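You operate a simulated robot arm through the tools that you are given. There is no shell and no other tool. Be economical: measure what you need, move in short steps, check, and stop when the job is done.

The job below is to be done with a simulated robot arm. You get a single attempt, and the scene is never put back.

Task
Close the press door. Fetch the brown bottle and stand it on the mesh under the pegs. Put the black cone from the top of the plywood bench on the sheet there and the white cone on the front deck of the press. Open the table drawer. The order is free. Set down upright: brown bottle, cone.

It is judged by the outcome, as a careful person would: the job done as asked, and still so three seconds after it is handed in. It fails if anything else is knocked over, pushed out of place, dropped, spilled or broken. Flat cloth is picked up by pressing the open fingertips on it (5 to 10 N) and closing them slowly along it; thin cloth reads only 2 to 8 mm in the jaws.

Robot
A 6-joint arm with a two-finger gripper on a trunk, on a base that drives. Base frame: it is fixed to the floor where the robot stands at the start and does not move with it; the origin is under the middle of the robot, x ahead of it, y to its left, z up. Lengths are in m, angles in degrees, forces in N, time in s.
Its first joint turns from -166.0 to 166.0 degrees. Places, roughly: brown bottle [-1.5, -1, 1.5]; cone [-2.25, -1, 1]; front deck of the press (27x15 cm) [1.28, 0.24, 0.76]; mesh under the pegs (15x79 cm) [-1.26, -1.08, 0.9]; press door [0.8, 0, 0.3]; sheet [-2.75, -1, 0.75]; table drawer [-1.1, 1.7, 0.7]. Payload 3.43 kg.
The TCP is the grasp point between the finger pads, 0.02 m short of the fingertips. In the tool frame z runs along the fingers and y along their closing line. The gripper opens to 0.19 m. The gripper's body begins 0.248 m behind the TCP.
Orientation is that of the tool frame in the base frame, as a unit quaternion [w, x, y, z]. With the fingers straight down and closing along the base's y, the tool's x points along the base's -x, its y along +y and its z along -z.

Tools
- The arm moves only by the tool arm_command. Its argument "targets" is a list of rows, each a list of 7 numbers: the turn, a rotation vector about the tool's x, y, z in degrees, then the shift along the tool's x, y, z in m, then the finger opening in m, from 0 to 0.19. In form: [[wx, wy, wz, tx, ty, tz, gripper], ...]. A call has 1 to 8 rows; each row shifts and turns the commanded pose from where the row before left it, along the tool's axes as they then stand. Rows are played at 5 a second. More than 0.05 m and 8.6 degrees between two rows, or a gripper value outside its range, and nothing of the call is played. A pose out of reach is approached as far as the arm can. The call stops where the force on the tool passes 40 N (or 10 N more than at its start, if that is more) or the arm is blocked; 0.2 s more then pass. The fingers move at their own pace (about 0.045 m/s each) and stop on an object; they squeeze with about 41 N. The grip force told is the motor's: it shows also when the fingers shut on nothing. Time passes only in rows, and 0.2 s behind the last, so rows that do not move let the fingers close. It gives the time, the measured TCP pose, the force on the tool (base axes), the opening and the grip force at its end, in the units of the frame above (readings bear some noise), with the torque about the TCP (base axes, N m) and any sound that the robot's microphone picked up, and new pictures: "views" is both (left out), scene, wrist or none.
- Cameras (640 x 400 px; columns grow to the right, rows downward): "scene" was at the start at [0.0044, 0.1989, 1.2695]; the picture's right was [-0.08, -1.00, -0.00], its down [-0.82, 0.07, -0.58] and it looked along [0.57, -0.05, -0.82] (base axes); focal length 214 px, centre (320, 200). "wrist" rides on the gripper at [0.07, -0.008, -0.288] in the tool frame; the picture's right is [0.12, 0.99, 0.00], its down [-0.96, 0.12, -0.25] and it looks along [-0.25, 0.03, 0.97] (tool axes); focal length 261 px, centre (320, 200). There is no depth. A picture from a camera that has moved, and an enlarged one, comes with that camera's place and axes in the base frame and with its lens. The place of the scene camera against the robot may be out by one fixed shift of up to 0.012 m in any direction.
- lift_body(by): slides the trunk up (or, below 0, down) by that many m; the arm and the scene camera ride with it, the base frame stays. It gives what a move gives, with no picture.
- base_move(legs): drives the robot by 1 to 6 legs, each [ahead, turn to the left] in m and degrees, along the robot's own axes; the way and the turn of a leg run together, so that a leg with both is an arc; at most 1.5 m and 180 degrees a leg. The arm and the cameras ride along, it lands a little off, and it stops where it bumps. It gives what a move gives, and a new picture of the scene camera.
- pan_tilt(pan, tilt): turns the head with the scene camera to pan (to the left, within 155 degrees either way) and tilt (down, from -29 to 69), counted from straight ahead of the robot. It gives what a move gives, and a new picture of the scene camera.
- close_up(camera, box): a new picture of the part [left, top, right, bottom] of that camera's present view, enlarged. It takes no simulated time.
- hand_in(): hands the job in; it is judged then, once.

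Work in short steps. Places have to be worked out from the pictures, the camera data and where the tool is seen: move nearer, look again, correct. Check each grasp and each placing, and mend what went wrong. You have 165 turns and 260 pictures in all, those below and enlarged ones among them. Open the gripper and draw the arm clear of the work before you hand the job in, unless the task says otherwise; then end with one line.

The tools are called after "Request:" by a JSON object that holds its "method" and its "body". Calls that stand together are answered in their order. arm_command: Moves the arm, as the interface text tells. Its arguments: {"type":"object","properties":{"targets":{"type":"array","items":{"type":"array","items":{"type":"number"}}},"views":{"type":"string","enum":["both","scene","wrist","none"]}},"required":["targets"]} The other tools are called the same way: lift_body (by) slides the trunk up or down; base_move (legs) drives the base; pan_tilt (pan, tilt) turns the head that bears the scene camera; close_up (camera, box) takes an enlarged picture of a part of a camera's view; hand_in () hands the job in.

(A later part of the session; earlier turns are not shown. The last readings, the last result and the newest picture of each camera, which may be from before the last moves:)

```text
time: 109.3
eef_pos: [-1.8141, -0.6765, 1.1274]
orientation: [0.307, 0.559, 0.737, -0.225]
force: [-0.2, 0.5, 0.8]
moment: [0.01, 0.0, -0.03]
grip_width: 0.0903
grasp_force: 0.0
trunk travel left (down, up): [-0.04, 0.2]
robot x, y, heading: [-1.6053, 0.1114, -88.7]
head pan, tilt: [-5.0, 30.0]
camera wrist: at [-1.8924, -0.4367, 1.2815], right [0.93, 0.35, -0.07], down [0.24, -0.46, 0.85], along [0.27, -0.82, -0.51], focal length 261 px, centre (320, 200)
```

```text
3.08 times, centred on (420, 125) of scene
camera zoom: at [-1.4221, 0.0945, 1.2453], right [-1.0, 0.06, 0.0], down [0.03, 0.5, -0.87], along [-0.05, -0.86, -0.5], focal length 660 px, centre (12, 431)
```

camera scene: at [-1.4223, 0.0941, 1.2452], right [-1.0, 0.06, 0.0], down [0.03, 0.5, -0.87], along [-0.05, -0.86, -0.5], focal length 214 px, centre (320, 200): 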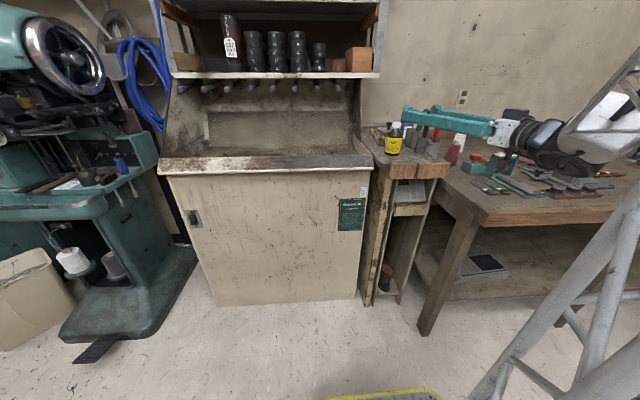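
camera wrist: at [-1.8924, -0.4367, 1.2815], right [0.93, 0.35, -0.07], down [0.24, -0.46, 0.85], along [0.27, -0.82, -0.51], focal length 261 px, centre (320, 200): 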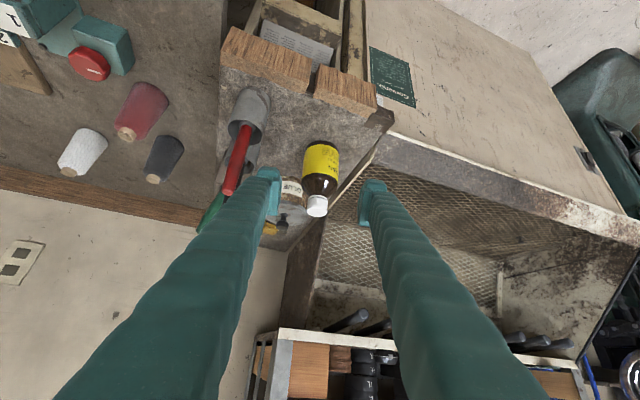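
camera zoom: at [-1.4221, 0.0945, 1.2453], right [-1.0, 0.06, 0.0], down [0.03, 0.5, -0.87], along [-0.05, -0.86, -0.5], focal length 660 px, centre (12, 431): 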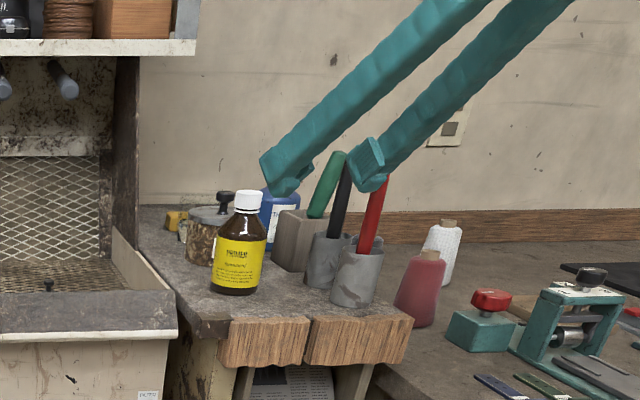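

Bottle is centred on the approach line and pens are clear of the right finger. Advancing 0.15 m along the tool axis.

Request:
{"method": "arm_command", "body": {"targets": [[0, 0, 0, 0.004, 0, 0.04, 0.09], [0, 0, 0, 0.004, 0, 0.04, 0.09], [0, 0, 0, 0, 0, 0.04, 0.09], [0, 0, 0, 0, 0, 0.03, 0.09], [0, 0, 0, 0, 0, 0, 0.09]], "views": "none"}}

Request:
{"method": "close_up", "body": {"camera": "wrist", "box": [240, 100, 400, 220]}}

Request:
{"method": "close_up", "body": {"camera": "scene", "box": [340, 60, 500, 190]}}

```text
time: 110.5
eef_pos: [-1.7876, -0.7732, 1.0177]
orientation: [0.308, 0.559, 0.736, -0.226]
force: [-0.8, -0.9, 0.1]
moment: [-0.01, 0.04, 0.03]
grip_width: 0.09
grasp_force: 0.0
trunk travel left (down, up): [-0.04, 0.2]
robot x, y, heading: [-1.6079, 0.1094, -88.7]
head pan, tilt: [-5.0, 30.0]
```

```text
3.33 times, centred on (320, 160) of wrist
camera zoom: at [-1.866, -0.5337, 1.1718], right [0.93, 0.35, -0.07], down [0.24, -0.46, 0.86], along [0.27, -0.82, -0.51], focal length 869 px, centre (320, 333)
```

zoom: 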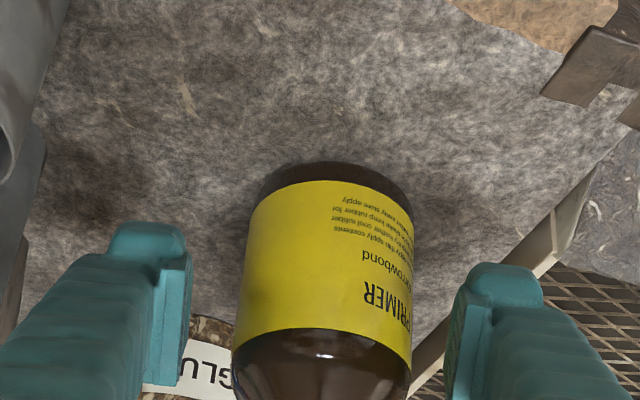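

```text
3.08 times, centred on (420, 125) of scene
camera zoom: at [-1.4221, 0.0944, 1.2453], right [-1.0, 0.06, 0.0], down [0.03, 0.5, -0.87], along [-0.05, -0.86, -0.5], focal length 660 px, centre (12, 431)
```

zoom: 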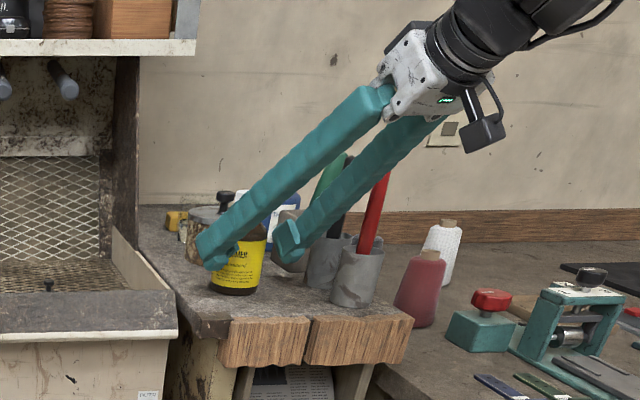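

The bottle is well centred between the fingers; closing.

Request:
{"method": "arm_command", "body": {"targets": [[0, 0, 0, 0, 0, 0, 0.07], [0, 0, 0, 0, 0, 0, 0.055], [0, 0, 0, 0, 0, 0, 0.045], [0, 0, 0, 0, 0, 0, 0.045], [0, 0, 0, -0.01, 0, -0.01, 0.045], [0, 0, 0, -0.03, 0, -0.03, 0.045], [0, 0, 0, -0.03, 0, -0.03, 0.045], [0, 0, 0, -0.03, 0, -0.03, 0.045]], "views": "scene"}}

Request:
{"method": "close_up", "body": {"camera": "scene", "box": [340, 20, 500, 150]}}

```text
time: 112.3
eef_pos: [-1.7897, -0.7729, 1.1573]
orientation: [0.308, 0.559, 0.736, -0.227]
force: [-0.5, -0.6, -3.6]
moment: [0.06, 0.0, -0.02]
grip_width: 0.0604
grasp_force: 40.9
trunk travel left (down, up): [-0.04, 0.2]
robot x, y, heading: [-1.6066, 0.1138, -88.6]
head pan, tilt: [-5.0, 30.0]
camera scene: at [-1.4221, 0.0942, 1.2452], right [-1.0, 0.06, 0.0], down [0.03, 0.5, -0.87], along [-0.05, -0.86, -0.5], focal length 214 px, centre (320, 200)
```

scene: 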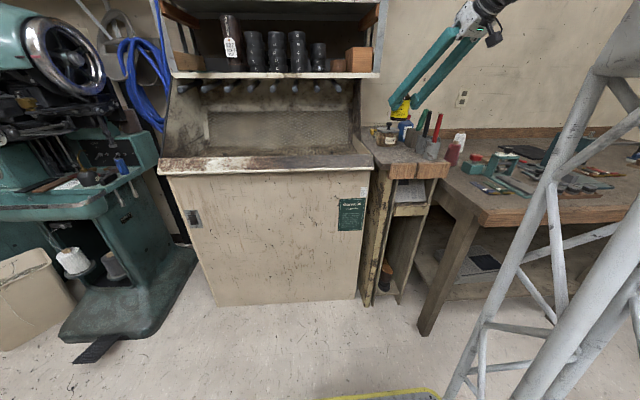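

```text
3.08 times, centred on (420, 85) of scene
camera zoom: at [-1.4221, 0.0942, 1.2452], right [-1.0, 0.06, 0.0], down [0.03, 0.5, -0.87], along [-0.05, -0.86, -0.5], focal length 660 px, centre (12, 554)
```

zoom: 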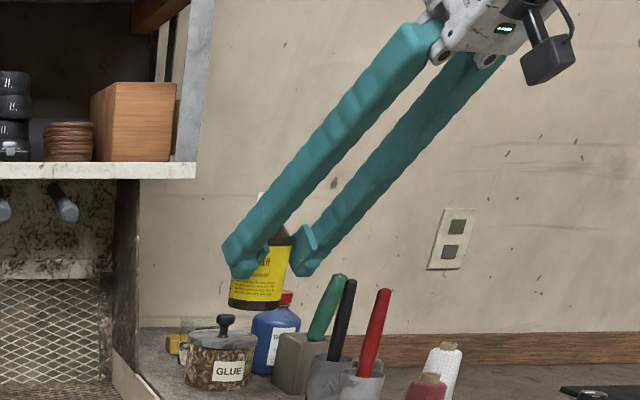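

Bottle is held upright with a 45° grip. I'll shift it left toward x≈-1.55 in front of the basin, then drive forward.

Request:
{"method": "arm_command", "body": {"targets": [[0, 0, 0, 0, 0.04, 0, 0.045], [0, 0, 0, 0, 0.045, 0, 0.045], [0, 0, 0, 0, 0.045, 0, 0.045], [0, 0, 0, 0, 0.045, 0, 0.045], [0, 0, 0, 0, 0.045, 0, 0.045], [0, 0, 0, 0, 0.03, 0, 0.045]], "views": "none"}}

Request:
{"method": "base_move", "body": {"legs": [[0.25, 0]]}}

Request:
{"method": "pan_tilt", "body": {"pan": -8, "tilt": 25}}

```text
time: 113.7
eef_pos: [-1.5455, -0.7063, 1.1578]
orientation: [0.308, 0.559, 0.736, -0.226]
force: [-0.5, 0.4, -3.1]
moment: [0.08, -0.04, 0.05]
grip_width: 0.0607
grasp_force: 40.9
trunk travel left (down, up): [-0.04, 0.2]
robot x, y, heading: [-1.6091, 0.1162, -88.6]
head pan, tilt: [-5.0, 30.0]
```

```text
time: 115.6
eef_pos: [-1.5385, -0.958, 1.1579]
orientation: [0.307, 0.559, 0.736, -0.227]
force: [-0.3, 0.3, -2.6]
moment: [0.08, 0.05, 0.04]
grip_width: 0.0606
grasp_force: 40.6
trunk travel left (down, up): [-0.04, 0.2]
robot x, y, heading: [-1.5977, -0.1376, -88.4]
head pan, tilt: [-5.0, 30.0]
camera scene: at [-1.4157, -0.1579, 1.2453], right [-1.0, 0.06, 0.0], down [0.03, 0.5, -0.87], along [-0.05, -0.86, -0.5], focal length 214 px, centre (320, 200)
```

scene: 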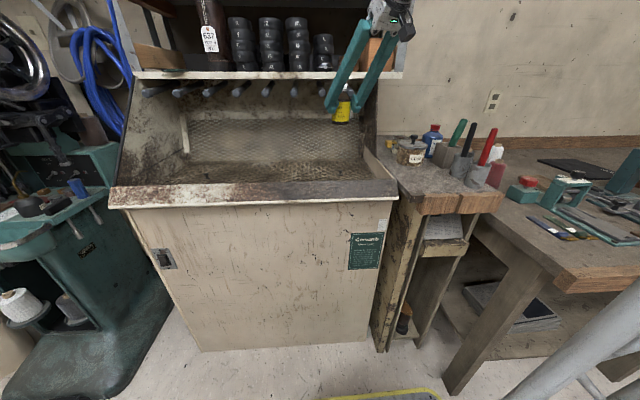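

```text
time: 116.2
eef_pos: [-1.5378, -0.9585, 1.1594]
orientation: [0.307, 0.559, 0.736, -0.226]
force: [-0.4, 0.3, -3.0]
moment: [0.06, 0.03, 0.01]
grip_width: 0.0606
grasp_force: 41.1
trunk travel left (down, up): [-0.04, 0.2]
robot x, y, heading: [-1.6013, -0.1396, -88.8]
head pan, tilt: [-8.0, 25.0]
camera scene: at [-1.4206, -0.1592, 1.2532], right [-0.99, 0.11, 0.0], down [0.05, 0.42, -0.91], along [-0.1, -0.9, -0.42], focal length 214 px, centre (320, 200)
```

scene: 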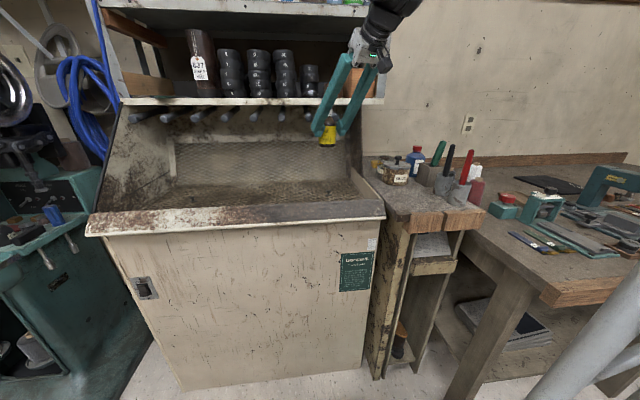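

The bottle is over the basin. I'll lower about 10 cm, then move it forward/left to (-1.47, -1.05) under the pegs and look.

Request:
{"method": "arm_command", "body": {"targets": [[0, 0, 0, 0.035, 0, 0.035, 0.045], [0, 0, 0, 0.035, 0, 0.035, 0.045], [0, 0, 0, -0.025, 0.0125, 0.025, 0.045], [0, 0, 0, -0.025, 0.0125, 0.025, 0.045], [0, 0, 0, -0.025, 0.0125, 0.025, 0.045], [0, 0, 0, 0, 0, 0, 0.045]], "views": "both"}}

Request:
{"method": "close_up", "body": {"camera": "scene", "box": [240, 80, 420, 230]}}

```text
time: 117.6
eef_pos: [-1.4743, -1.0494, 1.06]
orientation: [0.308, 0.559, 0.736, -0.226]
force: [0.1, 0.1, -3.5]
moment: [0.02, 0.06, -0.02]
grip_width: 0.0606
grasp_force: 40.4
trunk travel left (down, up): [-0.04, 0.2]
robot x, y, heading: [-1.5977, -0.1387, -88.7]
head pan, tilt: [-8.0, 25.0]
camera scene: at [-1.4206, -0.1593, 1.2532], right [-0.99, 0.11, 0.0], down [0.05, 0.42, -0.91], along [-0.1, -0.9, -0.42], focal length 214 px, centre (320, 200)
camera wrist: at [-1.5529, -0.8094, 1.2138], right [0.93, 0.35, -0.07], down [0.24, -0.46, 0.86], along [0.27, -0.82, -0.51], focal length 261 px, centre (320, 200)
```

scene: 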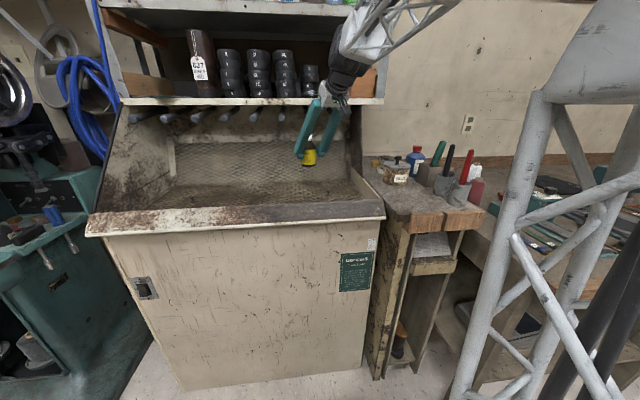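
wrist: 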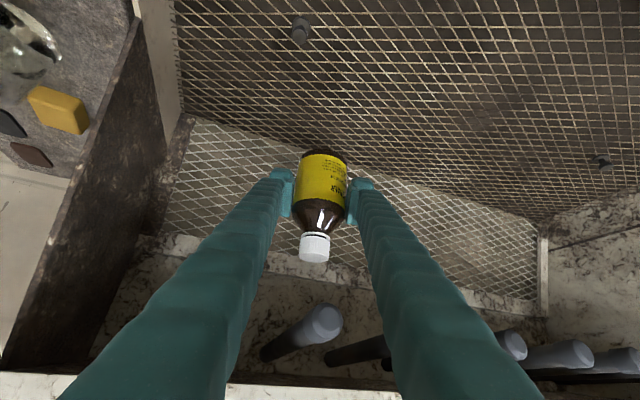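

```text
2.67 times, centred on (330, 155) of scene
camera zoom: at [-1.4206, -0.1593, 1.2532], right [-0.99, 0.11, 0.0], down [0.05, 0.42, -0.91], along [-0.1, -0.9, -0.42], focal length 572 px, centre (293, 320)
```

zoom: 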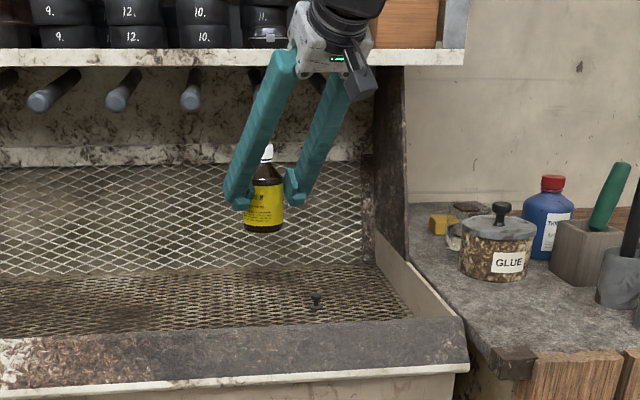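

The wrist view confirms the flat mesh's back strip reaches y≈-1.155 and the pegs are clear above. I'll go forward 1.5 cm and lower, slowly at the end.

Request:
{"method": "arm_command", "body": {"targets": [[0, 0, 0, -0.01, 0, 0.01, 0.045], [0, 0, 0, 0.025, 0, 0.025, 0.045], [0, 0, 0, 0.014, 0, 0.014, 0.045], [0, 0, 0, 0.007, 0, 0.007, 0.045], [0, 0, 0, 0.0035, 0, 0.0035, 0.045], [0, 0, 0, 0, 0, 0, 0.045]], "views": "wrist"}}

Request:
{"method": "close_up", "body": {"camera": "scene", "box": [240, 80, 420, 230]}}

```text
time: 119.0
eef_pos: [-1.4676, -1.0631, 0.99]
orientation: [0.307, 0.559, 0.735, -0.228]
force: [0.1, 0.1, -3.3]
moment: [0.09, 0.0, 0.0]
grip_width: 0.0605
grasp_force: 41.0
trunk travel left (down, up): [-0.04, 0.2]
robot x, y, heading: [-1.6005, -0.1404, -88.5]
head pan, tilt: [-8.0, 25.0]
camera wrist: at [-1.5464, -0.8227, 1.1448], right [0.93, 0.35, -0.07], down [0.24, -0.46, 0.86], along [0.27, -0.82, -0.51], focal length 261 px, centre (320, 200)
```

wrist: 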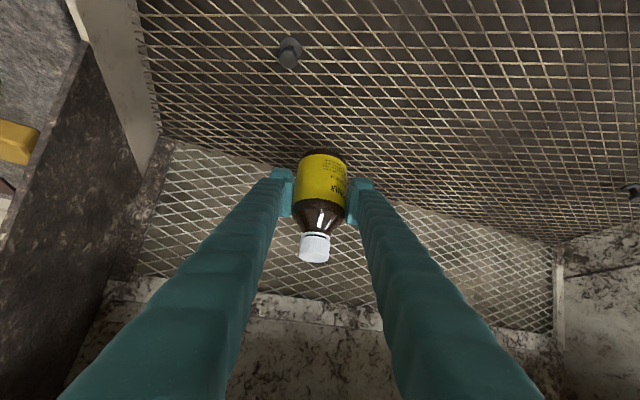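

```text
2.67 times, centred on (330, 155) of scene
camera zoom: at [-1.4205, -0.1593, 1.2532], right [-0.99, 0.11, 0.0], down [0.05, 0.42, -0.91], along [-0.1, -0.9, -0.42], focal length 572 px, centre (293, 320)
```

zoom: 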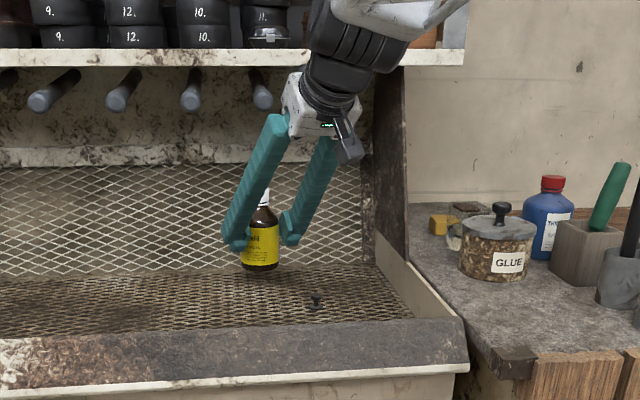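

Continuing slowly downward until contact.

Request:
{"method": "arm_command", "body": {"targets": [[0, 0, 0, 0.005, 0, 0.005, 0.045], [0, 0, 0, 0.003, 0, 0.003, 0.045], [0, 0, 0, 0.002, 0, 0.002, 0.045], [0, 0, 0, 0, 0, 0, 0.045]], "views": "none"}}

Request:
{"method": "arm_command", "body": {"targets": [[0, 0, 0, 0.002, 0, 0.002, 0.045], [0, 0, 0, 0.002, 0, 0.002, 0.045], [0, 0, 0, 0, 0, 0, 0.045]], "views": "none"}}

```text
time: 120.0
eef_pos: [-1.4681, -1.0631, 0.9762]
orientation: [0.307, 0.559, 0.736, -0.227]
force: [-0.6, -0.2, -3.0]
moment: [0.08, 0.06, -0.01]
grip_width: 0.0606
grasp_force: 40.8
trunk travel left (down, up): [-0.04, 0.2]
robot x, y, heading: [-1.5996, -0.1397, -88.6]
head pan, tilt: [-8.0, 25.0]
```

```text
time: 120.8
eef_pos: [-1.4676, -1.0627, 0.9698]
orientation: [0.307, 0.559, 0.736, -0.226]
force: [-0.2, -0.2, -3.5]
moment: [0.09, 0.03, 0.02]
grip_width: 0.0605
grasp_force: 41.2
trunk travel left (down, up): [-0.04, 0.2]
robot x, y, heading: [-1.6011, -0.1372, -88.6]
head pan, tilt: [-8.0, 25.0]
```

Request:
{"method": "arm_command", "body": {"targets": [[0, 0, 0, 0.002, 0, 0.002, 0.045], [0, 0, 0, 0.002, 0, 0.002, 0.045], [0, 0, 0, 0, 0, 0, 0.045]], "views": "none"}}

Request:
{"method": "arm_command", "body": {"targets": [[0, 0, 0, 0.002, 0, 0.002, 0.045], [0, 0, 0, 0.002, 0, 0.002, 0.045], [0, 0, 0, 0, 0, 0, 0.045]], "views": "none"}}

Request:
{"method": "close_up", "body": {"camera": "scene", "box": [240, 80, 420, 230]}}

```text
time: 121.6
eef_pos: [-1.4677, -1.062, 0.9655]
orientation: [0.307, 0.559, 0.736, -0.226]
force: [-0.3, -0.1, -3.8]
moment: [0.05, 0.03, 0.0]
grip_width: 0.0605
grasp_force: 41.3
trunk travel left (down, up): [-0.04, 0.2]
robot x, y, heading: [-1.6008, -0.1362, -88.5]
head pan, tilt: [-8.0, 25.0]
```

```text
time: 122.4
eef_pos: [-1.469, -1.0641, 0.9589]
orientation: [0.307, 0.559, 0.736, -0.227]
force: [-0.8, 0.0, -1.5]
moment: [-0.05, 0.08, -0.02]
grip_width: 0.0603
grasp_force: 41.2
trunk travel left (down, up): [-0.04, 0.2]
robot x, y, heading: [-1.599, -0.1388, -88.6]
head pan, tilt: [-8.0, 25.0]
```

```text
2.67 times, centred on (330, 155) of scene
camera zoom: at [-1.4206, -0.1592, 1.2533], right [-0.99, 0.11, 0.0], down [0.05, 0.42, -0.91], along [-0.1, -0.9, -0.42], focal length 572 px, centre (293, 320)
```

zoom: 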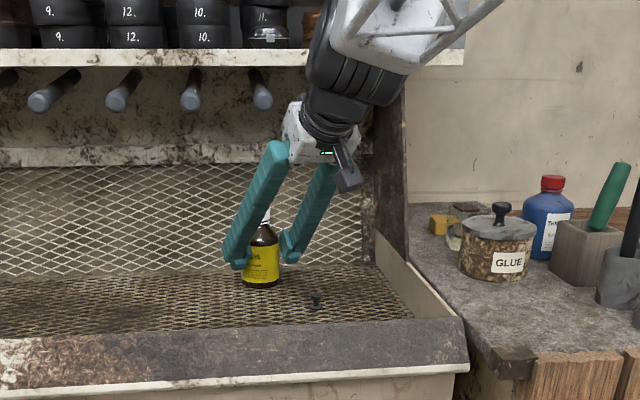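

Contact is just beginning (weight is being taken). A couple of millimetres more to confirm.

Request:
{"method": "arm_command", "body": {"targets": [[0, 0, 0, 0.0015, 0, 0.0015, 0.045], [0, 0, 0, 0, 0, 0, 0.045]], "views": "none"}}

```text
time: 123.0
eef_pos: [-1.468, -1.062, 0.959]
orientation: [0.308, 0.559, 0.736, -0.227]
force: [3.1, -3.6, 15.9]
moment: [-0.54, 0.08, 0.04]
grip_width: 0.0604
grasp_force: 40.7
trunk travel left (down, up): [-0.04, 0.2]
robot x, y, heading: [-1.5995, -0.1426, -88.3]
head pan, tilt: [-8.0, 25.0]
```

Firm contact at TCP z≈0.959. I'll ease off a touch, open, and withdraw along the tool axis.

Request:
{"method": "arm_command", "body": {"targets": [[0, 0, 0, -0.001, 0, -0.001, 0.045], [0, 0, 0, 0, 0, 0, 0.065], [0, 0, 0, 0, 0, 0, 0.08], [0, 0, 0, 0, 0, 0, 0.09], [0, 0, 0, 0, 0, -0.03, 0.09], [0, 0, 0, 0, 0, -0.045, 0.09], [0, 0, 0, 0, 0, -0.045, 0.09], [0, 0, 0, 0, 0, -0.045, 0.09]], "views": "wrist"}}

Request:
{"method": "close_up", "body": {"camera": "scene", "box": [240, 80, 420, 230]}}

```text
time: 124.8
eef_pos: [-1.5016, -0.9504, 1.0743]
orientation: [0.307, 0.559, 0.736, -0.227]
force: [0.0, 0.4, -0.3]
moment: [0.05, -0.02, 0.06]
grip_width: 0.0901
grasp_force: 0.0
trunk travel left (down, up): [-0.04, 0.2]
robot x, y, heading: [-1.5993, -0.1423, -88.7]
head pan, tilt: [-8.0, 25.0]
camera wrist: at [-1.58, -0.7117, 1.2297], right [0.93, 0.35, -0.07], down [0.24, -0.46, 0.85], along [0.27, -0.82, -0.51], focal length 261 px, centre (320, 200)
```

wrist: 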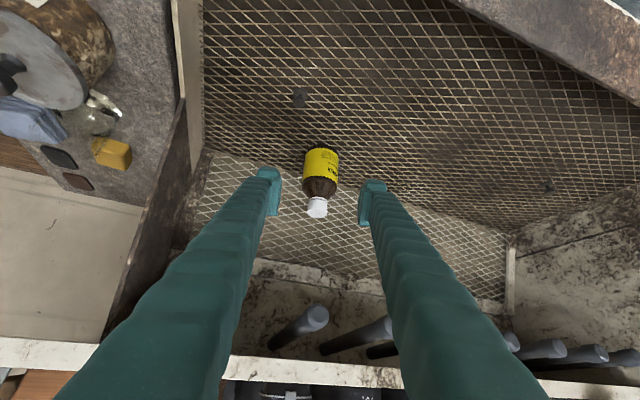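

```text
2.67 times, centred on (330, 155) of scene
camera zoom: at [-1.4205, -0.1598, 1.2532], right [-0.99, 0.11, 0.0], down [0.05, 0.42, -0.91], along [-0.1, -0.9, -0.42], focal length 572 px, centre (293, 320)
```

zoom: 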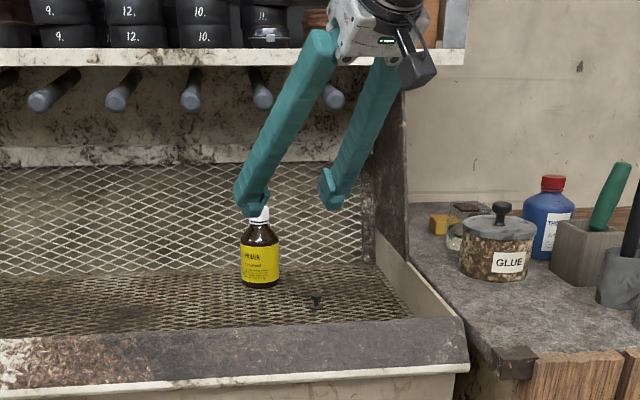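

Bottle placed upright on the mesh. Next: withdraw, back off, and drive toward the bench, at about x=-2.4.

Request:
{"method": "arm_command", "body": {"targets": [[0, 0, 0, 0, 0, -0.045, 0.09], [0, 0, 0, 0, 0, -0.045, 0.09], [0, 0, 0, 0, 0, -0.045, 0.09], [0, 0, 0, -0.02, 0, -0.04, 0.09], [0, 0, 0, -0.02, -0.02, -0.03, 0.09]], "views": "none"}}

Request:
{"method": "base_move", "body": {"legs": [[-0.22, 0], [0, -91], [0.78, 0], [0, 89]]}}

Request:
{"method": "lift_body", "body": {"by": 0.1}}

Request:
{"method": "pan_tilt", "body": {"pan": -10, "tilt": 35}}

```text
time: 126.0
eef_pos: [-1.5555, -0.8434, 1.2482]
orientation: [0.307, 0.559, 0.736, -0.227]
force: [-0.2, 0.1, 0.1]
moment: [0.03, 0.03, -0.02]
grip_width: 0.0903
grasp_force: 0.1
trunk travel left (down, up): [-0.04, 0.2]
robot x, y, heading: [-1.602, -0.1389, -88.7]
head pan, tilt: [-8.0, 25.0]
```

```text
time: 139.5
eef_pos: [-2.3592, -0.6293, 1.2475]
orientation: [0.302, 0.575, 0.723, -0.234]
force: [-0.1, 0.1, -0.1]
moment: [0.0, 0.02, -0.01]
grip_width: 0.0901
grasp_force: 0.1
trunk travel left (down, up): [-0.04, 0.2]
robot x, y, heading: [-2.3783, 0.0771, -91.1]
head pan, tilt: [-8.0, 25.0]
camera scene: at [-2.1963, 0.0495, 1.2532], right [-0.99, 0.16, 0.0], down [0.07, 0.42, -0.91], along [-0.14, -0.89, -0.42], focal length 214 px, centre (320, 200)
```

scene: 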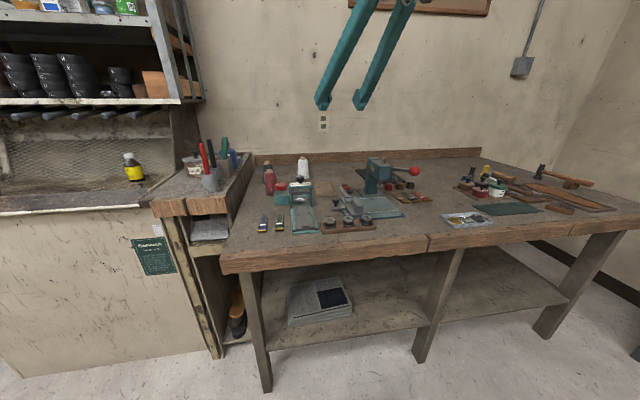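

```text
time: 140.8
eef_pos: [-2.3585, -0.6288, 1.3475]
orientation: [0.302, 0.575, 0.723, -0.233]
force: [-0.3, 0.0, -0.1]
moment: [0.0, 0.01, -0.03]
grip_width: 0.0903
grasp_force: 0.0
trunk travel left (down, up): [-0.14, 0.1]
robot x, y, heading: [-2.3746, 0.0805, -91.2]
head pan, tilt: [-8.0, 25.0]
```

```text
time: 141.5
eef_pos: [-2.3587, -0.6291, 1.348]
orientation: [0.302, 0.575, 0.724, -0.233]
force: [0.0, 0.3, 0.2]
moment: [0.02, 0.01, 0.01]
grip_width: 0.0903
grasp_force: 0.0
trunk travel left (down, up): [-0.14, 0.1]
robot x, y, heading: [-2.3753, 0.0789, -91.2]
head pan, tilt: [-10.0, 35.0]
camera scene: at [-2.1987, 0.0541, 1.3375], right [-0.98, 0.19, 0.0], down [0.11, 0.56, -0.82], along [-0.16, -0.8, -0.57], focal length 214 px, centre (320, 200)
```

scene: 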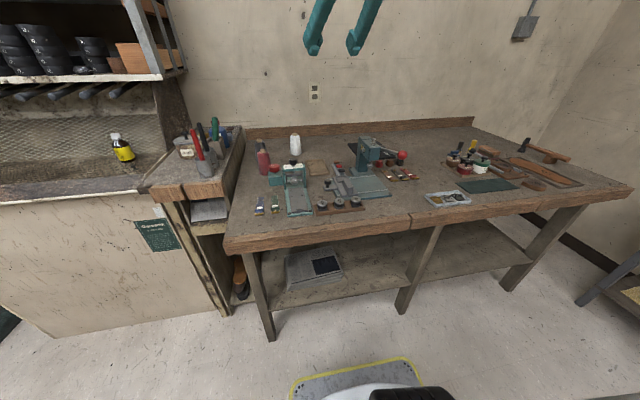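

Triangulating with the two stands: bench top z≈0.885, black cone ≈(-2.10, -0.98), white ≈(-2.28, -1.04), red ≈(-2.12, -0.84), sheet ≈ x -2.59…-2.79, y -0.89…-1.12. I'll edge forward 8 cm and bring the 45°-pitched gripper to a pre-grasp for the black cone.

Request:
{"method": "base_move", "body": {"legs": [[0.08, 0]]}}

Request:
{"method": "arm_command", "body": {"targets": [[0, 0, 0, 0.0046, 0.0205, 0.039, 0.11], [0, 0, 0, 0.0046, 0.0205, 0.039, 0.11], [0, 0, 0, 0.0046, 0.0205, 0.039, 0.11], [0, 0, 0, 0.0046, 0.0205, 0.039, 0.11], [0, 0, 0, 0.0046, 0.0205, 0.039, 0.11], [0, 0, 0, 0.0046, 0.0205, 0.039, 0.11], [0, 0, 0, 0, 0.02, 0.03, 0.11]], "views": "both"}}

Request:
{"method": "close_up", "body": {"camera": "wrist", "box": [200, 60, 440, 220]}}

```text
time: 142.6
eef_pos: [-2.3587, -0.7073, 1.3485]
orientation: [0.303, 0.575, 0.724, -0.233]
force: [0.6, 0.5, 1.4]
moment: [0.0, -0.01, 0.02]
grip_width: 0.0898
grasp_force: 0.1
trunk travel left (down, up): [-0.14, 0.1]
robot x, y, heading: [-2.3742, -0.0018, -90.8]
head pan, tilt: [-10.0, 35.0]
camera scene: at [-2.2001, -0.0238, 1.3375], right [-0.98, 0.19, 0.0], down [0.11, 0.56, -0.82], along [-0.16, -0.8, -0.57], focal length 214 px, centre (320, 200)
```

scene: 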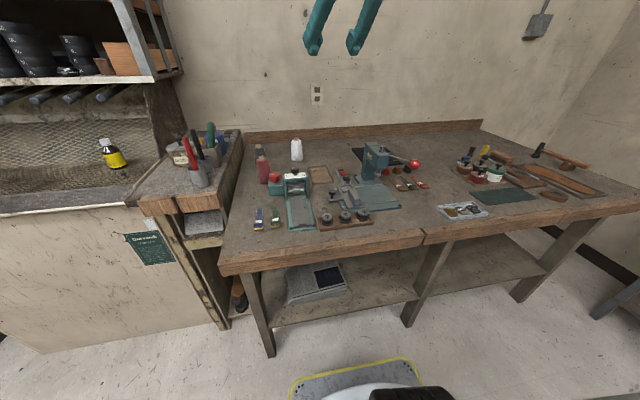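

```text
time: 144.2
eef_pos: [-2.18, -0.8353, 1.1425]
orientation: [0.303, 0.574, 0.724, -0.233]
force: [0.3, 0.1, 0.6]
moment: [-0.02, -0.03, 0.03]
grip_width: 0.1103
grasp_force: 0.0
trunk travel left (down, up): [-0.14, 0.1]
robot x, y, heading: [-2.3766, 0.0021, -91.2]
head pan, tilt: [-10.0, 35.0]
camera scene: at [-2.2003, -0.0235, 1.3375], right [-0.98, 0.19, 0.0], down [0.11, 0.56, -0.82], along [-0.16, -0.8, -0.57], focal length 214 px, centre (320, 200)
camera wrist: at [-2.2482, -0.5916, 1.2967], right [0.95, 0.31, -0.07], down [0.22, -0.47, 0.86], along [0.23, -0.83, -0.51], focal length 261 px, centre (320, 200)
```

scene: 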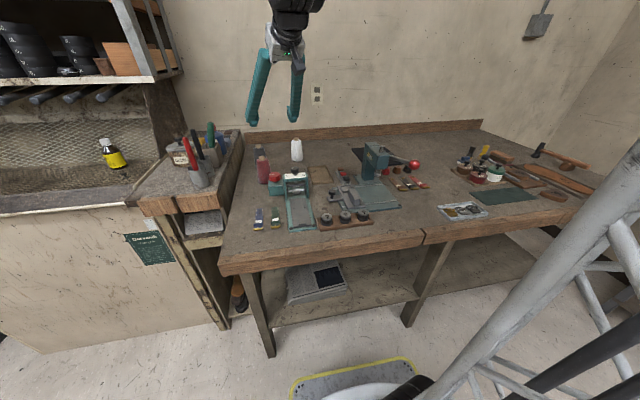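
wrist: 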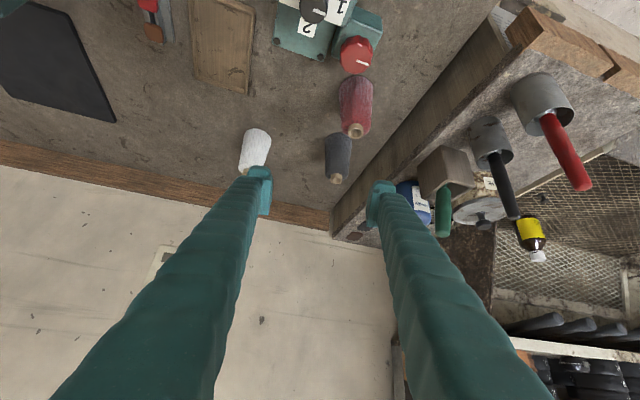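

```text
2.50 times, centred on (320, 140) of wrist
camera zoom: at [-2.2482, -0.5916, 1.2967], right [0.95, 0.31, -0.07], down [0.22, -0.47, 0.86], along [0.23, -0.83, -0.51], focal length 652 px, centre (320, 350)
```

zoom: 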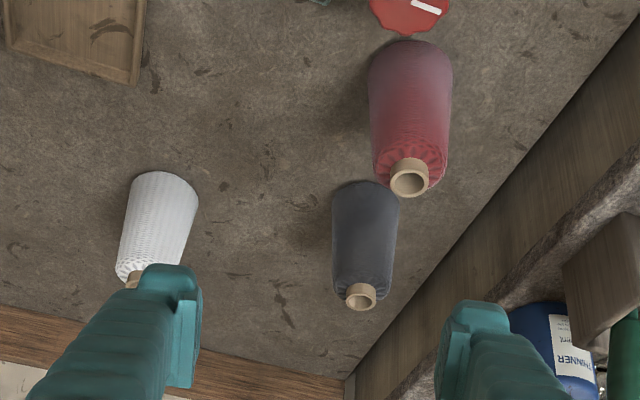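

Refined from the wrist view: black cone centre ≈(-2.103, -1.0), height ≈0.10. I'll line up and go most of the way, then check.

Request:
{"method": "arm_command", "body": {"targets": [[0, 0, 0, 0.013, 0.036, 0, 0.1], [0, 0, 0, 0, 0, 0.045, 0.1], [0, 0, 0, 0, 0, 0.045, 0.1], [0, 0, 0, 0, 0, 0.045, 0.1], [0, 0, 0, 0, 0, 0.045, 0.1], [0, 0, 0, 0, 0, 0, 0.1]], "views": "wrist"}}

Request:
{"method": "close_up", "body": {"camera": "wrist", "box": [220, 80, 420, 220]}}

Request:
{"method": "close_up", "body": {"camera": "scene", "box": [200, 80, 360, 200]}}

```text
time: 145.6
eef_pos: [-2.1175, -0.9399, 1.004]
orientation: [0.302, 0.575, 0.724, -0.232]
force: [0.2, 0.6, -0.5]
moment: [-0.05, -0.01, -0.04]
grip_width: 0.0998
grasp_force: 0.1
trunk travel left (down, up): [-0.14, 0.1]
robot x, y, heading: [-2.378, 0.0007, -91.1]
head pan, tilt: [-10.0, 35.0]
camera wrist: at [-2.186, -0.6974, 1.1592], right [0.95, 0.31, -0.07], down [0.22, -0.47, 0.86], along [0.23, -0.83, -0.51], focal length 261 px, centre (320, 200)
```

wrist: 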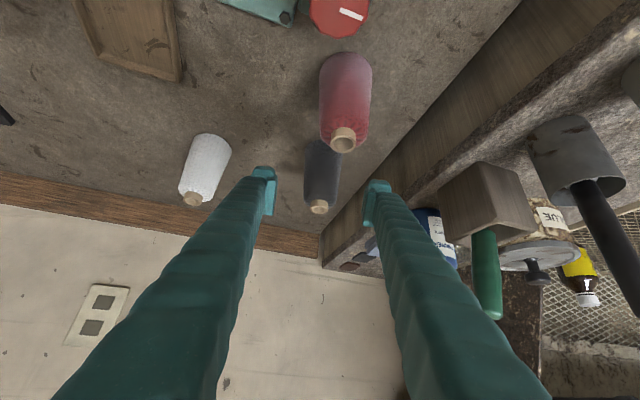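

```text
2.86 times, centred on (320, 150) of wrist
camera zoom: at [-2.186, -0.6974, 1.1592], right [0.95, 0.31, -0.07], down [0.22, -0.47, 0.86], along [0.23, -0.83, -0.51], focal length 745 px, centre (320, 343)
```

zoom: 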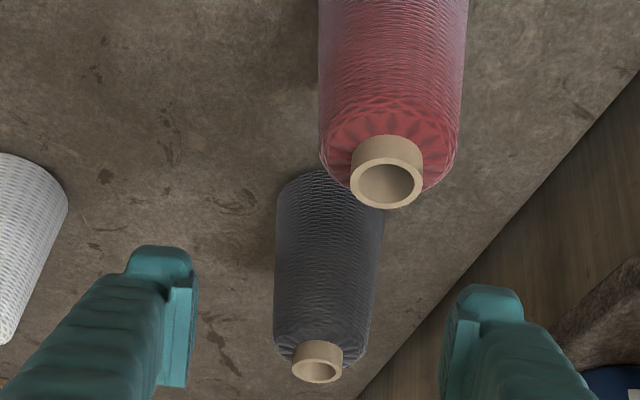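

```text
3.33 times, centred on (280, 140) of scene
camera zoom: at [-2.2, -0.024, 1.3374], right [-0.98, 0.19, 0.0], down [0.11, 0.56, -0.82], along [-0.16, -0.8, -0.57], focal length 715 px, centre (453, 400)
```

zoom: 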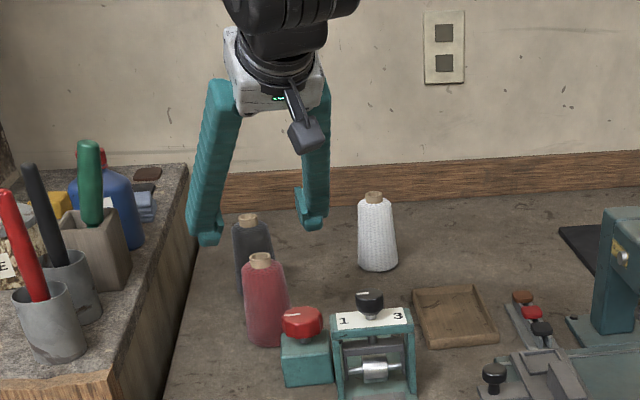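

Cone is centred between the fingers and the red cone stays clear below the tool. Advance the last 8.5 cm and close.

Request:
{"method": "arm_command", "body": {"targets": [[0, 0, 0, 0, 0, 0.04, 0.1], [0, 0, 0, 0, 0, 0.03, 0.1], [0, 0, 0, 0, 0, 0.015, 0.1], [0, 0, 0, 0, 0, 0, 0.08], [0, 0, 0, 0, 0, 0, 0.06], [0, 0, 0, 0, 0, 0, 0.04], [0, 0, 0, 0, 0, 0, 0.03], [0, 0, 0, 0, 0, 0, 0.03]], "views": "none"}}

Request:
{"method": "close_up", "body": {"camera": "wrist", "box": [220, 80, 420, 220]}}

Request:
{"method": "close_up", "body": {"camera": "scene", "box": [200, 80, 360, 200]}}

```text
time: 147.4
eef_pos: [-2.1027, -0.9989, 0.9473]
orientation: [0.303, 0.574, 0.724, -0.233]
force: [1.7, -0.9, 2.9]
moment: [-0.19, -0.03, 0.07]
grip_width: 0.0482
grasp_force: 41.3
trunk travel left (down, up): [-0.14, 0.1]
robot x, y, heading: [-2.3736, -0.0009, -91.0]
head pan, tilt: [-10.0, 35.0]
```

```text
2.86 times, centred on (320, 150) of wrist
camera zoom: at [-2.1709, -0.7559, 1.1022], right [0.95, 0.31, -0.07], down [0.22, -0.47, 0.86], along [0.23, -0.83, -0.51], focal length 745 px, centre (320, 343)
```

zoom: 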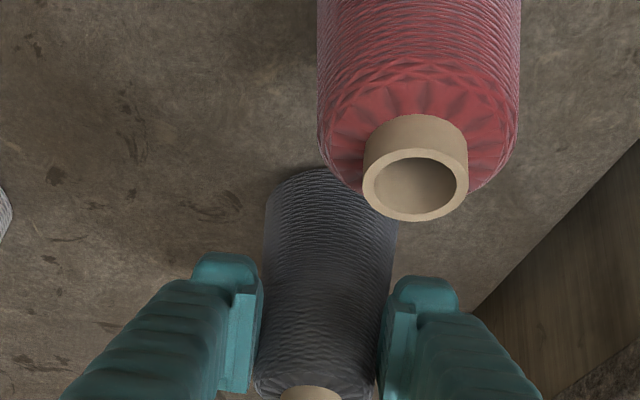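

```text
3.33 times, centred on (280, 140) of scene
camera zoom: at [-2.2, -0.0239, 1.3375], right [-0.98, 0.19, 0.0], down [0.11, 0.56, -0.82], along [-0.16, -0.8, -0.57], focal length 715 px, centre (453, 400)
```

zoom: 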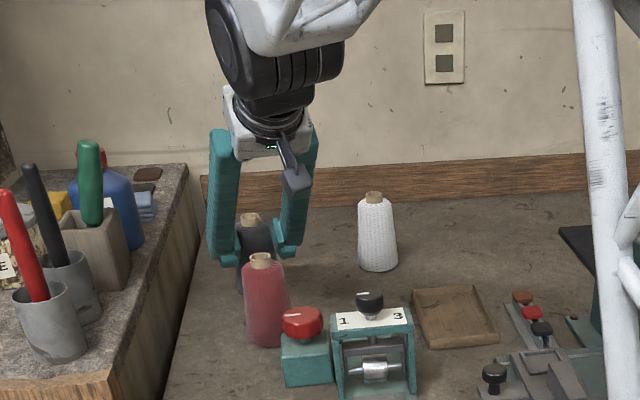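

Cone gripped at 48 mm. Lift straight up.

Request:
{"method": "arm_command", "body": {"targets": [[0, 0, 0, -0.015, 0, -0.015, 0.03], [0, 0, 0, -0.03, 0, -0.03, 0.03], [0, 0, 0, -0.035, 0, -0.035, 0.03], [0, 0, 0, -0.035, 0, -0.035, 0.03], [0, 0, 0, -0.035, 0, -0.035, 0.03], [0, 0, 0, 0, 0, 0, 0.03]], "views": "both"}}

```text
time: 148.8
eef_pos: [-2.105, -1.0021, 1.1572]
orientation: [0.302, 0.575, 0.724, -0.233]
force: [-0.1, -0.6, -1.2]
moment: [0.03, 0.04, 0.01]
grip_width: 0.048
grasp_force: 41.1
trunk travel left (down, up): [-0.14, 0.1]
robot x, y, heading: [-2.3741, -0.0033, -91.2]
head pan, tilt: [-10.0, 35.0]
camera scene: at [-2.2, -0.024, 1.3375], right [-0.98, 0.19, 0.0], down [0.11, 0.56, -0.82], along [-0.16, -0.8, -0.57], focal length 214 px, centre (320, 200)
camera wrist: at [-2.173, -0.7584, 1.3123], right [0.95, 0.31, -0.07], down [0.22, -0.47, 0.86], along [0.23, -0.83, -0.51], focal length 261 px, centre (320, 200)
```

scene: 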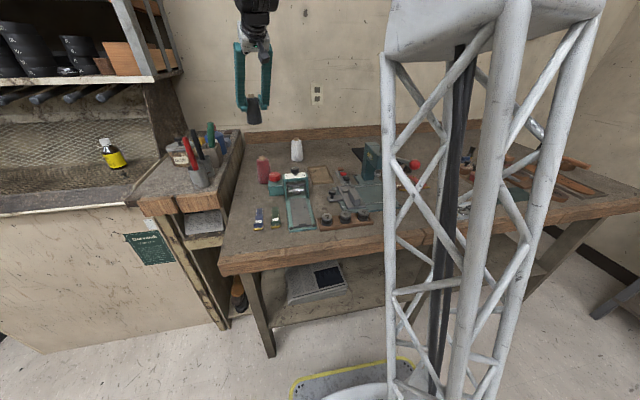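
wrist: 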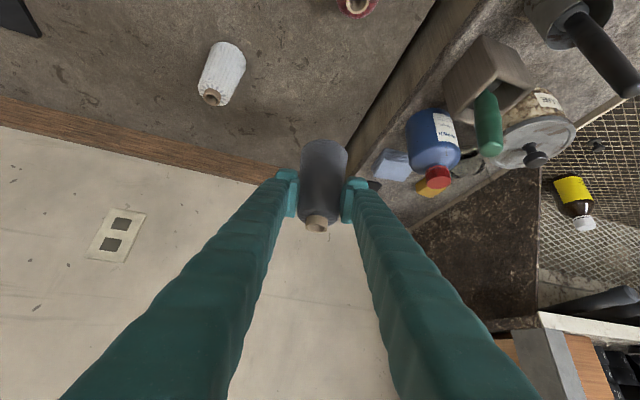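

Held securely. I'll raise a bit more and turn the base ~32° right, which swings the cone over to the sheet.

Request:
{"method": "arm_command", "body": {"targets": [[0, 0, 0, -0.03, 0, -0.03, 0.03], [0, 0, 0, -0.03, 0, -0.03, 0.03]], "views": "none"}}

Request:
{"method": "base_move", "body": {"legs": [[0, -32]]}}

Request:
{"method": "arm_command", "body": {"targets": [[0, 0, 0, 0, 0, 0, 0.03]], "views": "wrist"}}

```text
time: 149.4
eef_pos: [-2.1068, -1.0016, 1.2431]
orientation: [0.302, 0.574, 0.724, -0.232]
force: [0.8, -0.7, -2.1]
moment: [0.07, -0.02, 0.01]
grip_width: 0.0483
grasp_force: 41.3
trunk travel left (down, up): [-0.14, 0.1]
robot x, y, heading: [-2.3797, -0.0044, -91.0]
head pan, tilt: [-10.0, 35.0]
```

```text
time: 151.4
eef_pos: [-2.6875, -0.9887, 1.2431]
orientation: [0.225, 0.755, 0.534, -0.308]
force: [-1.0, 0.2, -1.8]
moment: [0.04, -0.01, -0.03]
grip_width: 0.048
grasp_force: 40.8
trunk travel left (down, up): [-0.14, 0.1]
robot x, y, heading: [-2.3719, 0.0004, -123.5]
head pan, tilt: [-10.0, 35.0]
camera scene: at [-2.2451, -0.1179, 1.3375], right [-0.72, 0.69, 0.0], down [0.4, 0.42, -0.82], along [-0.56, -0.59, -0.57], focal length 214 px, centre (320, 200)
```

scene: 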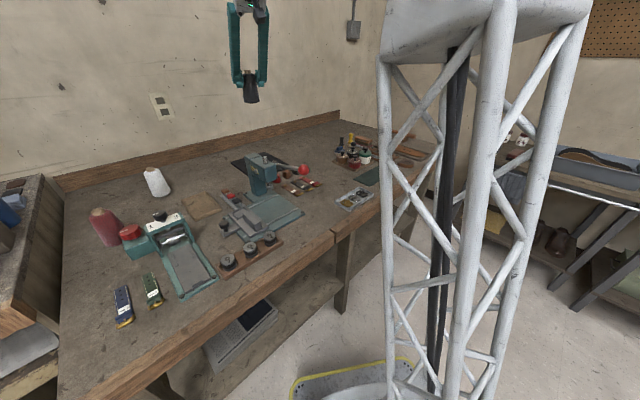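

```text
time: 151.8
eef_pos: [-2.6882, -0.9884, 1.2412]
orientation: [0.224, 0.755, 0.533, -0.309]
force: [-0.5, 0.1, -1.7]
moment: [0.04, -0.02, 0.0]
grip_width: 0.048
grasp_force: 41.4
trunk travel left (down, up): [-0.14, 0.1]
robot x, y, heading: [-2.3763, 0.0007, -123.5]
head pan, tilt: [-10.0, 35.0]
camera wrist: at [-2.6143, -0.7469, 1.3966], right [0.97, -0.25, -0.07], down [-0.07, -0.51, 0.85], along [-0.25, -0.82, -0.51], focal length 261 px, centre (320, 200)
```

wrist: 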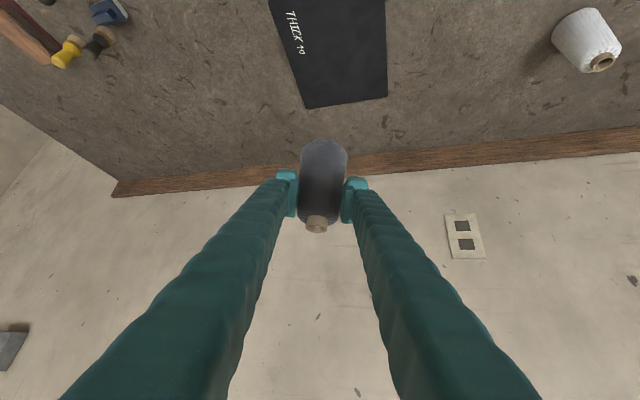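

The sheet ("THICK 10") spans x≈-2.79…-2.595, y≈-0.9…-1.147. I need the press's height/position to avoid it; zooming in.

Request:
{"method": "close_up", "body": {"camera": "scene", "box": [190, 100, 350, 220]}}

```text
3.33 times, centred on (270, 160) of scene
camera zoom: at [-2.245, -0.1179, 1.3375], right [-0.72, 0.69, 0.0], down [0.4, 0.42, -0.82], along [-0.56, -0.59, -0.57], focal length 715 px, centre (487, 333)
```

zoom: 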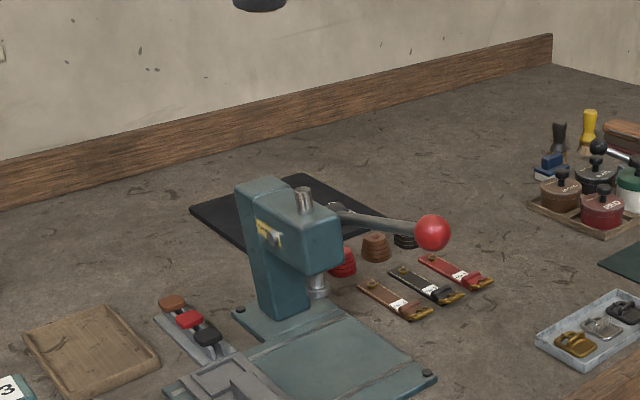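

The arbor press (top z≈1.05) is just in front of the sheet; the hanging wrist camera would come close to it. I'll yaw the gripper ~26° further so it comes in from the left of the press, and shift toward the target (-2.69, -1.06).

Request:
{"method": "arm_command", "body": {"targets": [[4.6, 0, 4.6, 0, 0, 0, 0.03], [4.6, 0, 4.6, 0, 0, 0, 0.03], [4.6, 0, 4.6, 0, 0, 0, 0.03], [4.6, 0, 4.6, 0, 0, 0, 0.03], [0, 0, 0, 0, 0, 0, 0.03]], "views": "wrist"}}

Request:
{"method": "pan_tilt", "body": {"pan": 5, "tilt": 30}}

```text
time: 153.0
eef_pos: [-2.6875, -0.9882, 1.2414]
orientation: [0.147, 0.857, 0.35, -0.35]
force: [-0.2, -0.4, -1.8]
moment: [0.05, 0.0, -0.04]
grip_width: 0.048
grasp_force: 41.3
trunk travel left (down, up): [-0.14, 0.1]
robot x, y, heading: [-2.3741, -0.0007, -123.3]
head pan, tilt: [-10.0, 35.0]
camera wrist: at [-2.5152, -0.8049, 1.3971], right [0.76, -0.65, -0.08], down [-0.29, -0.44, 0.85], along [-0.58, -0.63, -0.52], focal length 261 px, centre (320, 200)
```

wrist: 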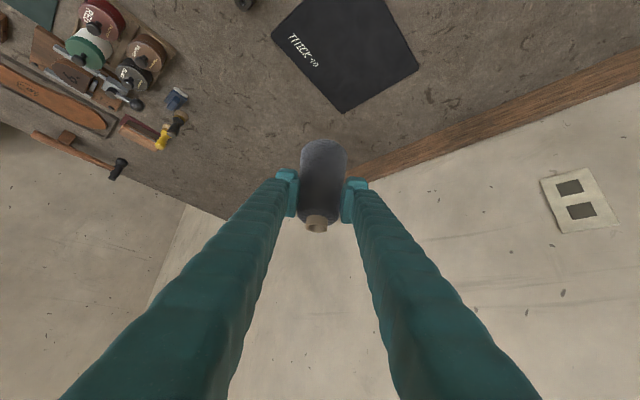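

```text
time: 153.8
eef_pos: [-2.6883, -0.9883, 1.2428]
orientation: [0.148, 0.856, 0.351, -0.349]
force: [0.5, -0.3, -2.2]
moment: [0.05, -0.04, 0.0]
grip_width: 0.0481
grasp_force: 41.7
trunk travel left (down, up): [-0.14, 0.1]
robot x, y, heading: [-2.372, -0.0016, -123.8]
head pan, tilt: [5.0, 30.0]
camera scene: at [-2.2276, -0.1335, 1.3452], right [-0.88, 0.48, 0.0], down [0.24, 0.44, -0.87], along [-0.42, -0.76, -0.5], focal length 214 px, centre (320, 200)
```

scene: 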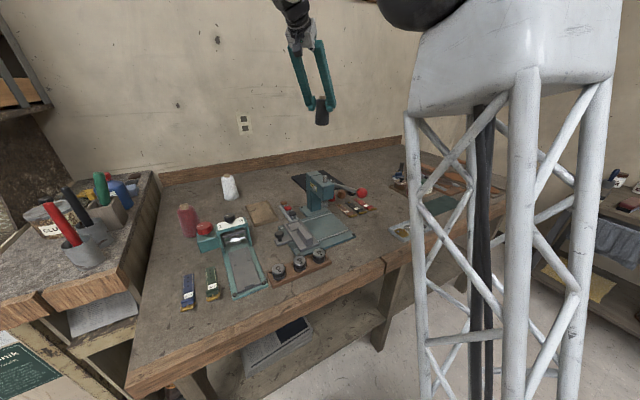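

Good geometry now. Move over the sheet target and lower to ~8 cm above.

Request:
{"method": "arm_command", "body": {"targets": [[0, 0, 0, -0.015, 0.02, 0.015, 0.03], [0, 0, 0, -0.014, 0.019, 0.014, 0.03], [0, 0, 0, 0.033, 0, 0.0335, 0.03], [0, 0, 0, 0.033, 0, 0.0335, 0.03], [0, 0, 0, 0.033, 0, 0.0335, 0.03], [0, 0, 0, 0.033, 0, 0.0335, 0.03], [0, 0, 0, 0, 0, 0, 0.03]], "views": "both"}}

Request:
{"method": "close_up", "body": {"camera": "scene", "box": [240, 100, 400, 220]}}

```text
time: 155.4
eef_pos: [-2.6903, -1.0478, 1.0523]
orientation: [0.148, 0.856, 0.351, -0.349]
force: [-0.1, -0.2, -2.4]
moment: [0.04, 0.0, -0.02]
grip_width: 0.048
grasp_force: 41.1
trunk travel left (down, up): [-0.14, 0.1]
robot x, y, heading: [-2.3747, -0.0017, -123.6]
head pan, tilt: [5.0, 30.0]
camera scene: at [-2.2275, -0.1337, 1.3452], right [-0.88, 0.48, 0.0], down [0.24, 0.44, -0.87], along [-0.41, -0.76, -0.5], focal length 214 px, centre (320, 200)
camera wrist: at [-2.5176, -0.8637, 1.2083], right [0.76, -0.65, -0.08], down [-0.29, -0.44, 0.85], along [-0.58, -0.63, -0.52], focal length 261 px, centre (320, 200)
```

scene: 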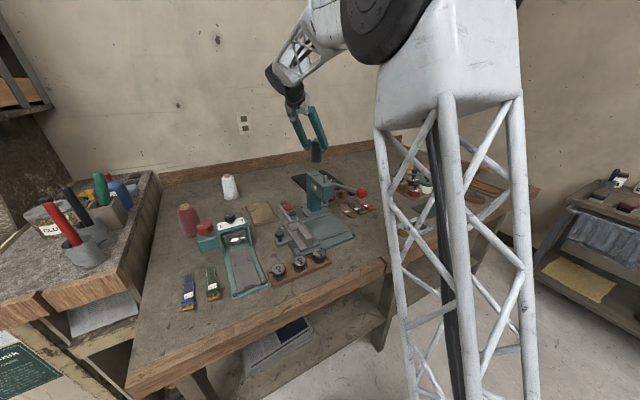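
wrist: 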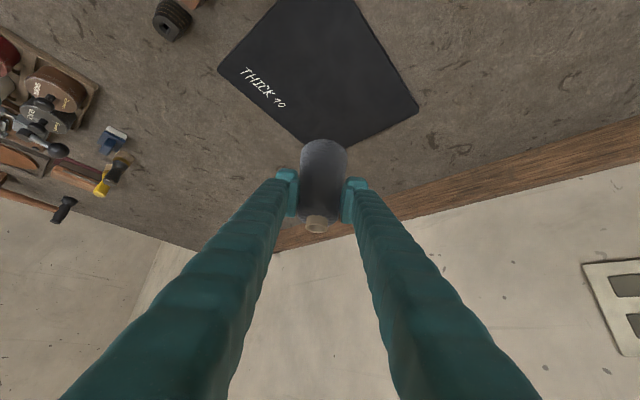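

```text
3.33 times, centred on (320, 160) of scene
camera zoom: at [-2.2275, -0.1337, 1.3452], right [-0.88, 0.48, 0.0], down [0.24, 0.44, -0.87], along [-0.41, -0.76, -0.5], focal length 715 px, centre (320, 333)
```

zoom: 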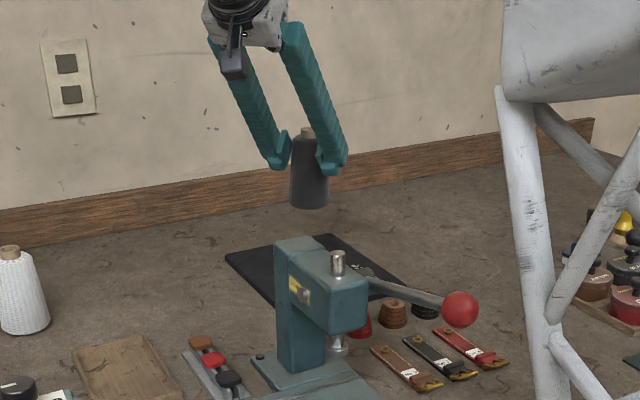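

Clear of the press. Lowering: 8.5 cm, then slow.

Request:
{"method": "arm_command", "body": {"targets": [[0, 0, 0, 0.03, 0, 0.03, 0.03], [0, 0, 0, 0.018, 0, 0.018, 0.03], [0, 0, 0, 0.01, 0, 0.01, 0.03], [0, 0, 0, 0.004, 0, 0.004, 0.03], [0, 0, 0, 0, 0, 0, 0.03]], "views": "none"}}

Request:
{"method": "close_up", "body": {"camera": "scene", "box": [240, 100, 400, 220]}}

```text
time: 156.6
eef_pos: [-2.6894, -1.0458, 0.9661]
orientation: [0.148, 0.856, 0.35, -0.35]
force: [1.0, 0.5, -1.5]
moment: [-0.03, -0.04, 0.0]
grip_width: 0.0476
grasp_force: 41.0
trunk travel left (down, up): [-0.14, 0.1]
robot x, y, heading: [-2.3769, -0.0008, -123.5]
head pan, tilt: [5.0, 30.0]
```

```text
3.33 times, centred on (320, 160) of scene
camera zoom: at [-2.2275, -0.1336, 1.3452], right [-0.88, 0.48, 0.0], down [0.24, 0.44, -0.87], along [-0.41, -0.76, -0.5], focal length 715 px, centre (320, 333)
```

zoom: 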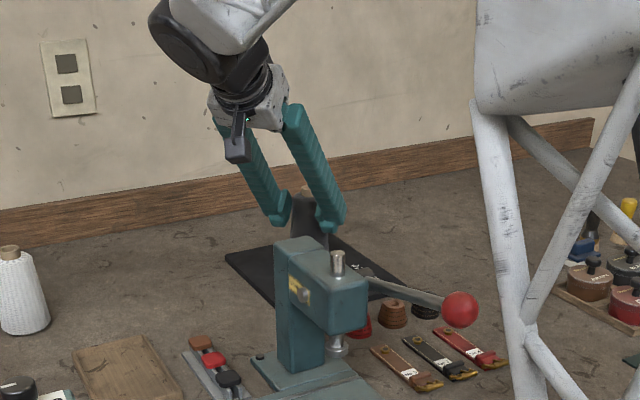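

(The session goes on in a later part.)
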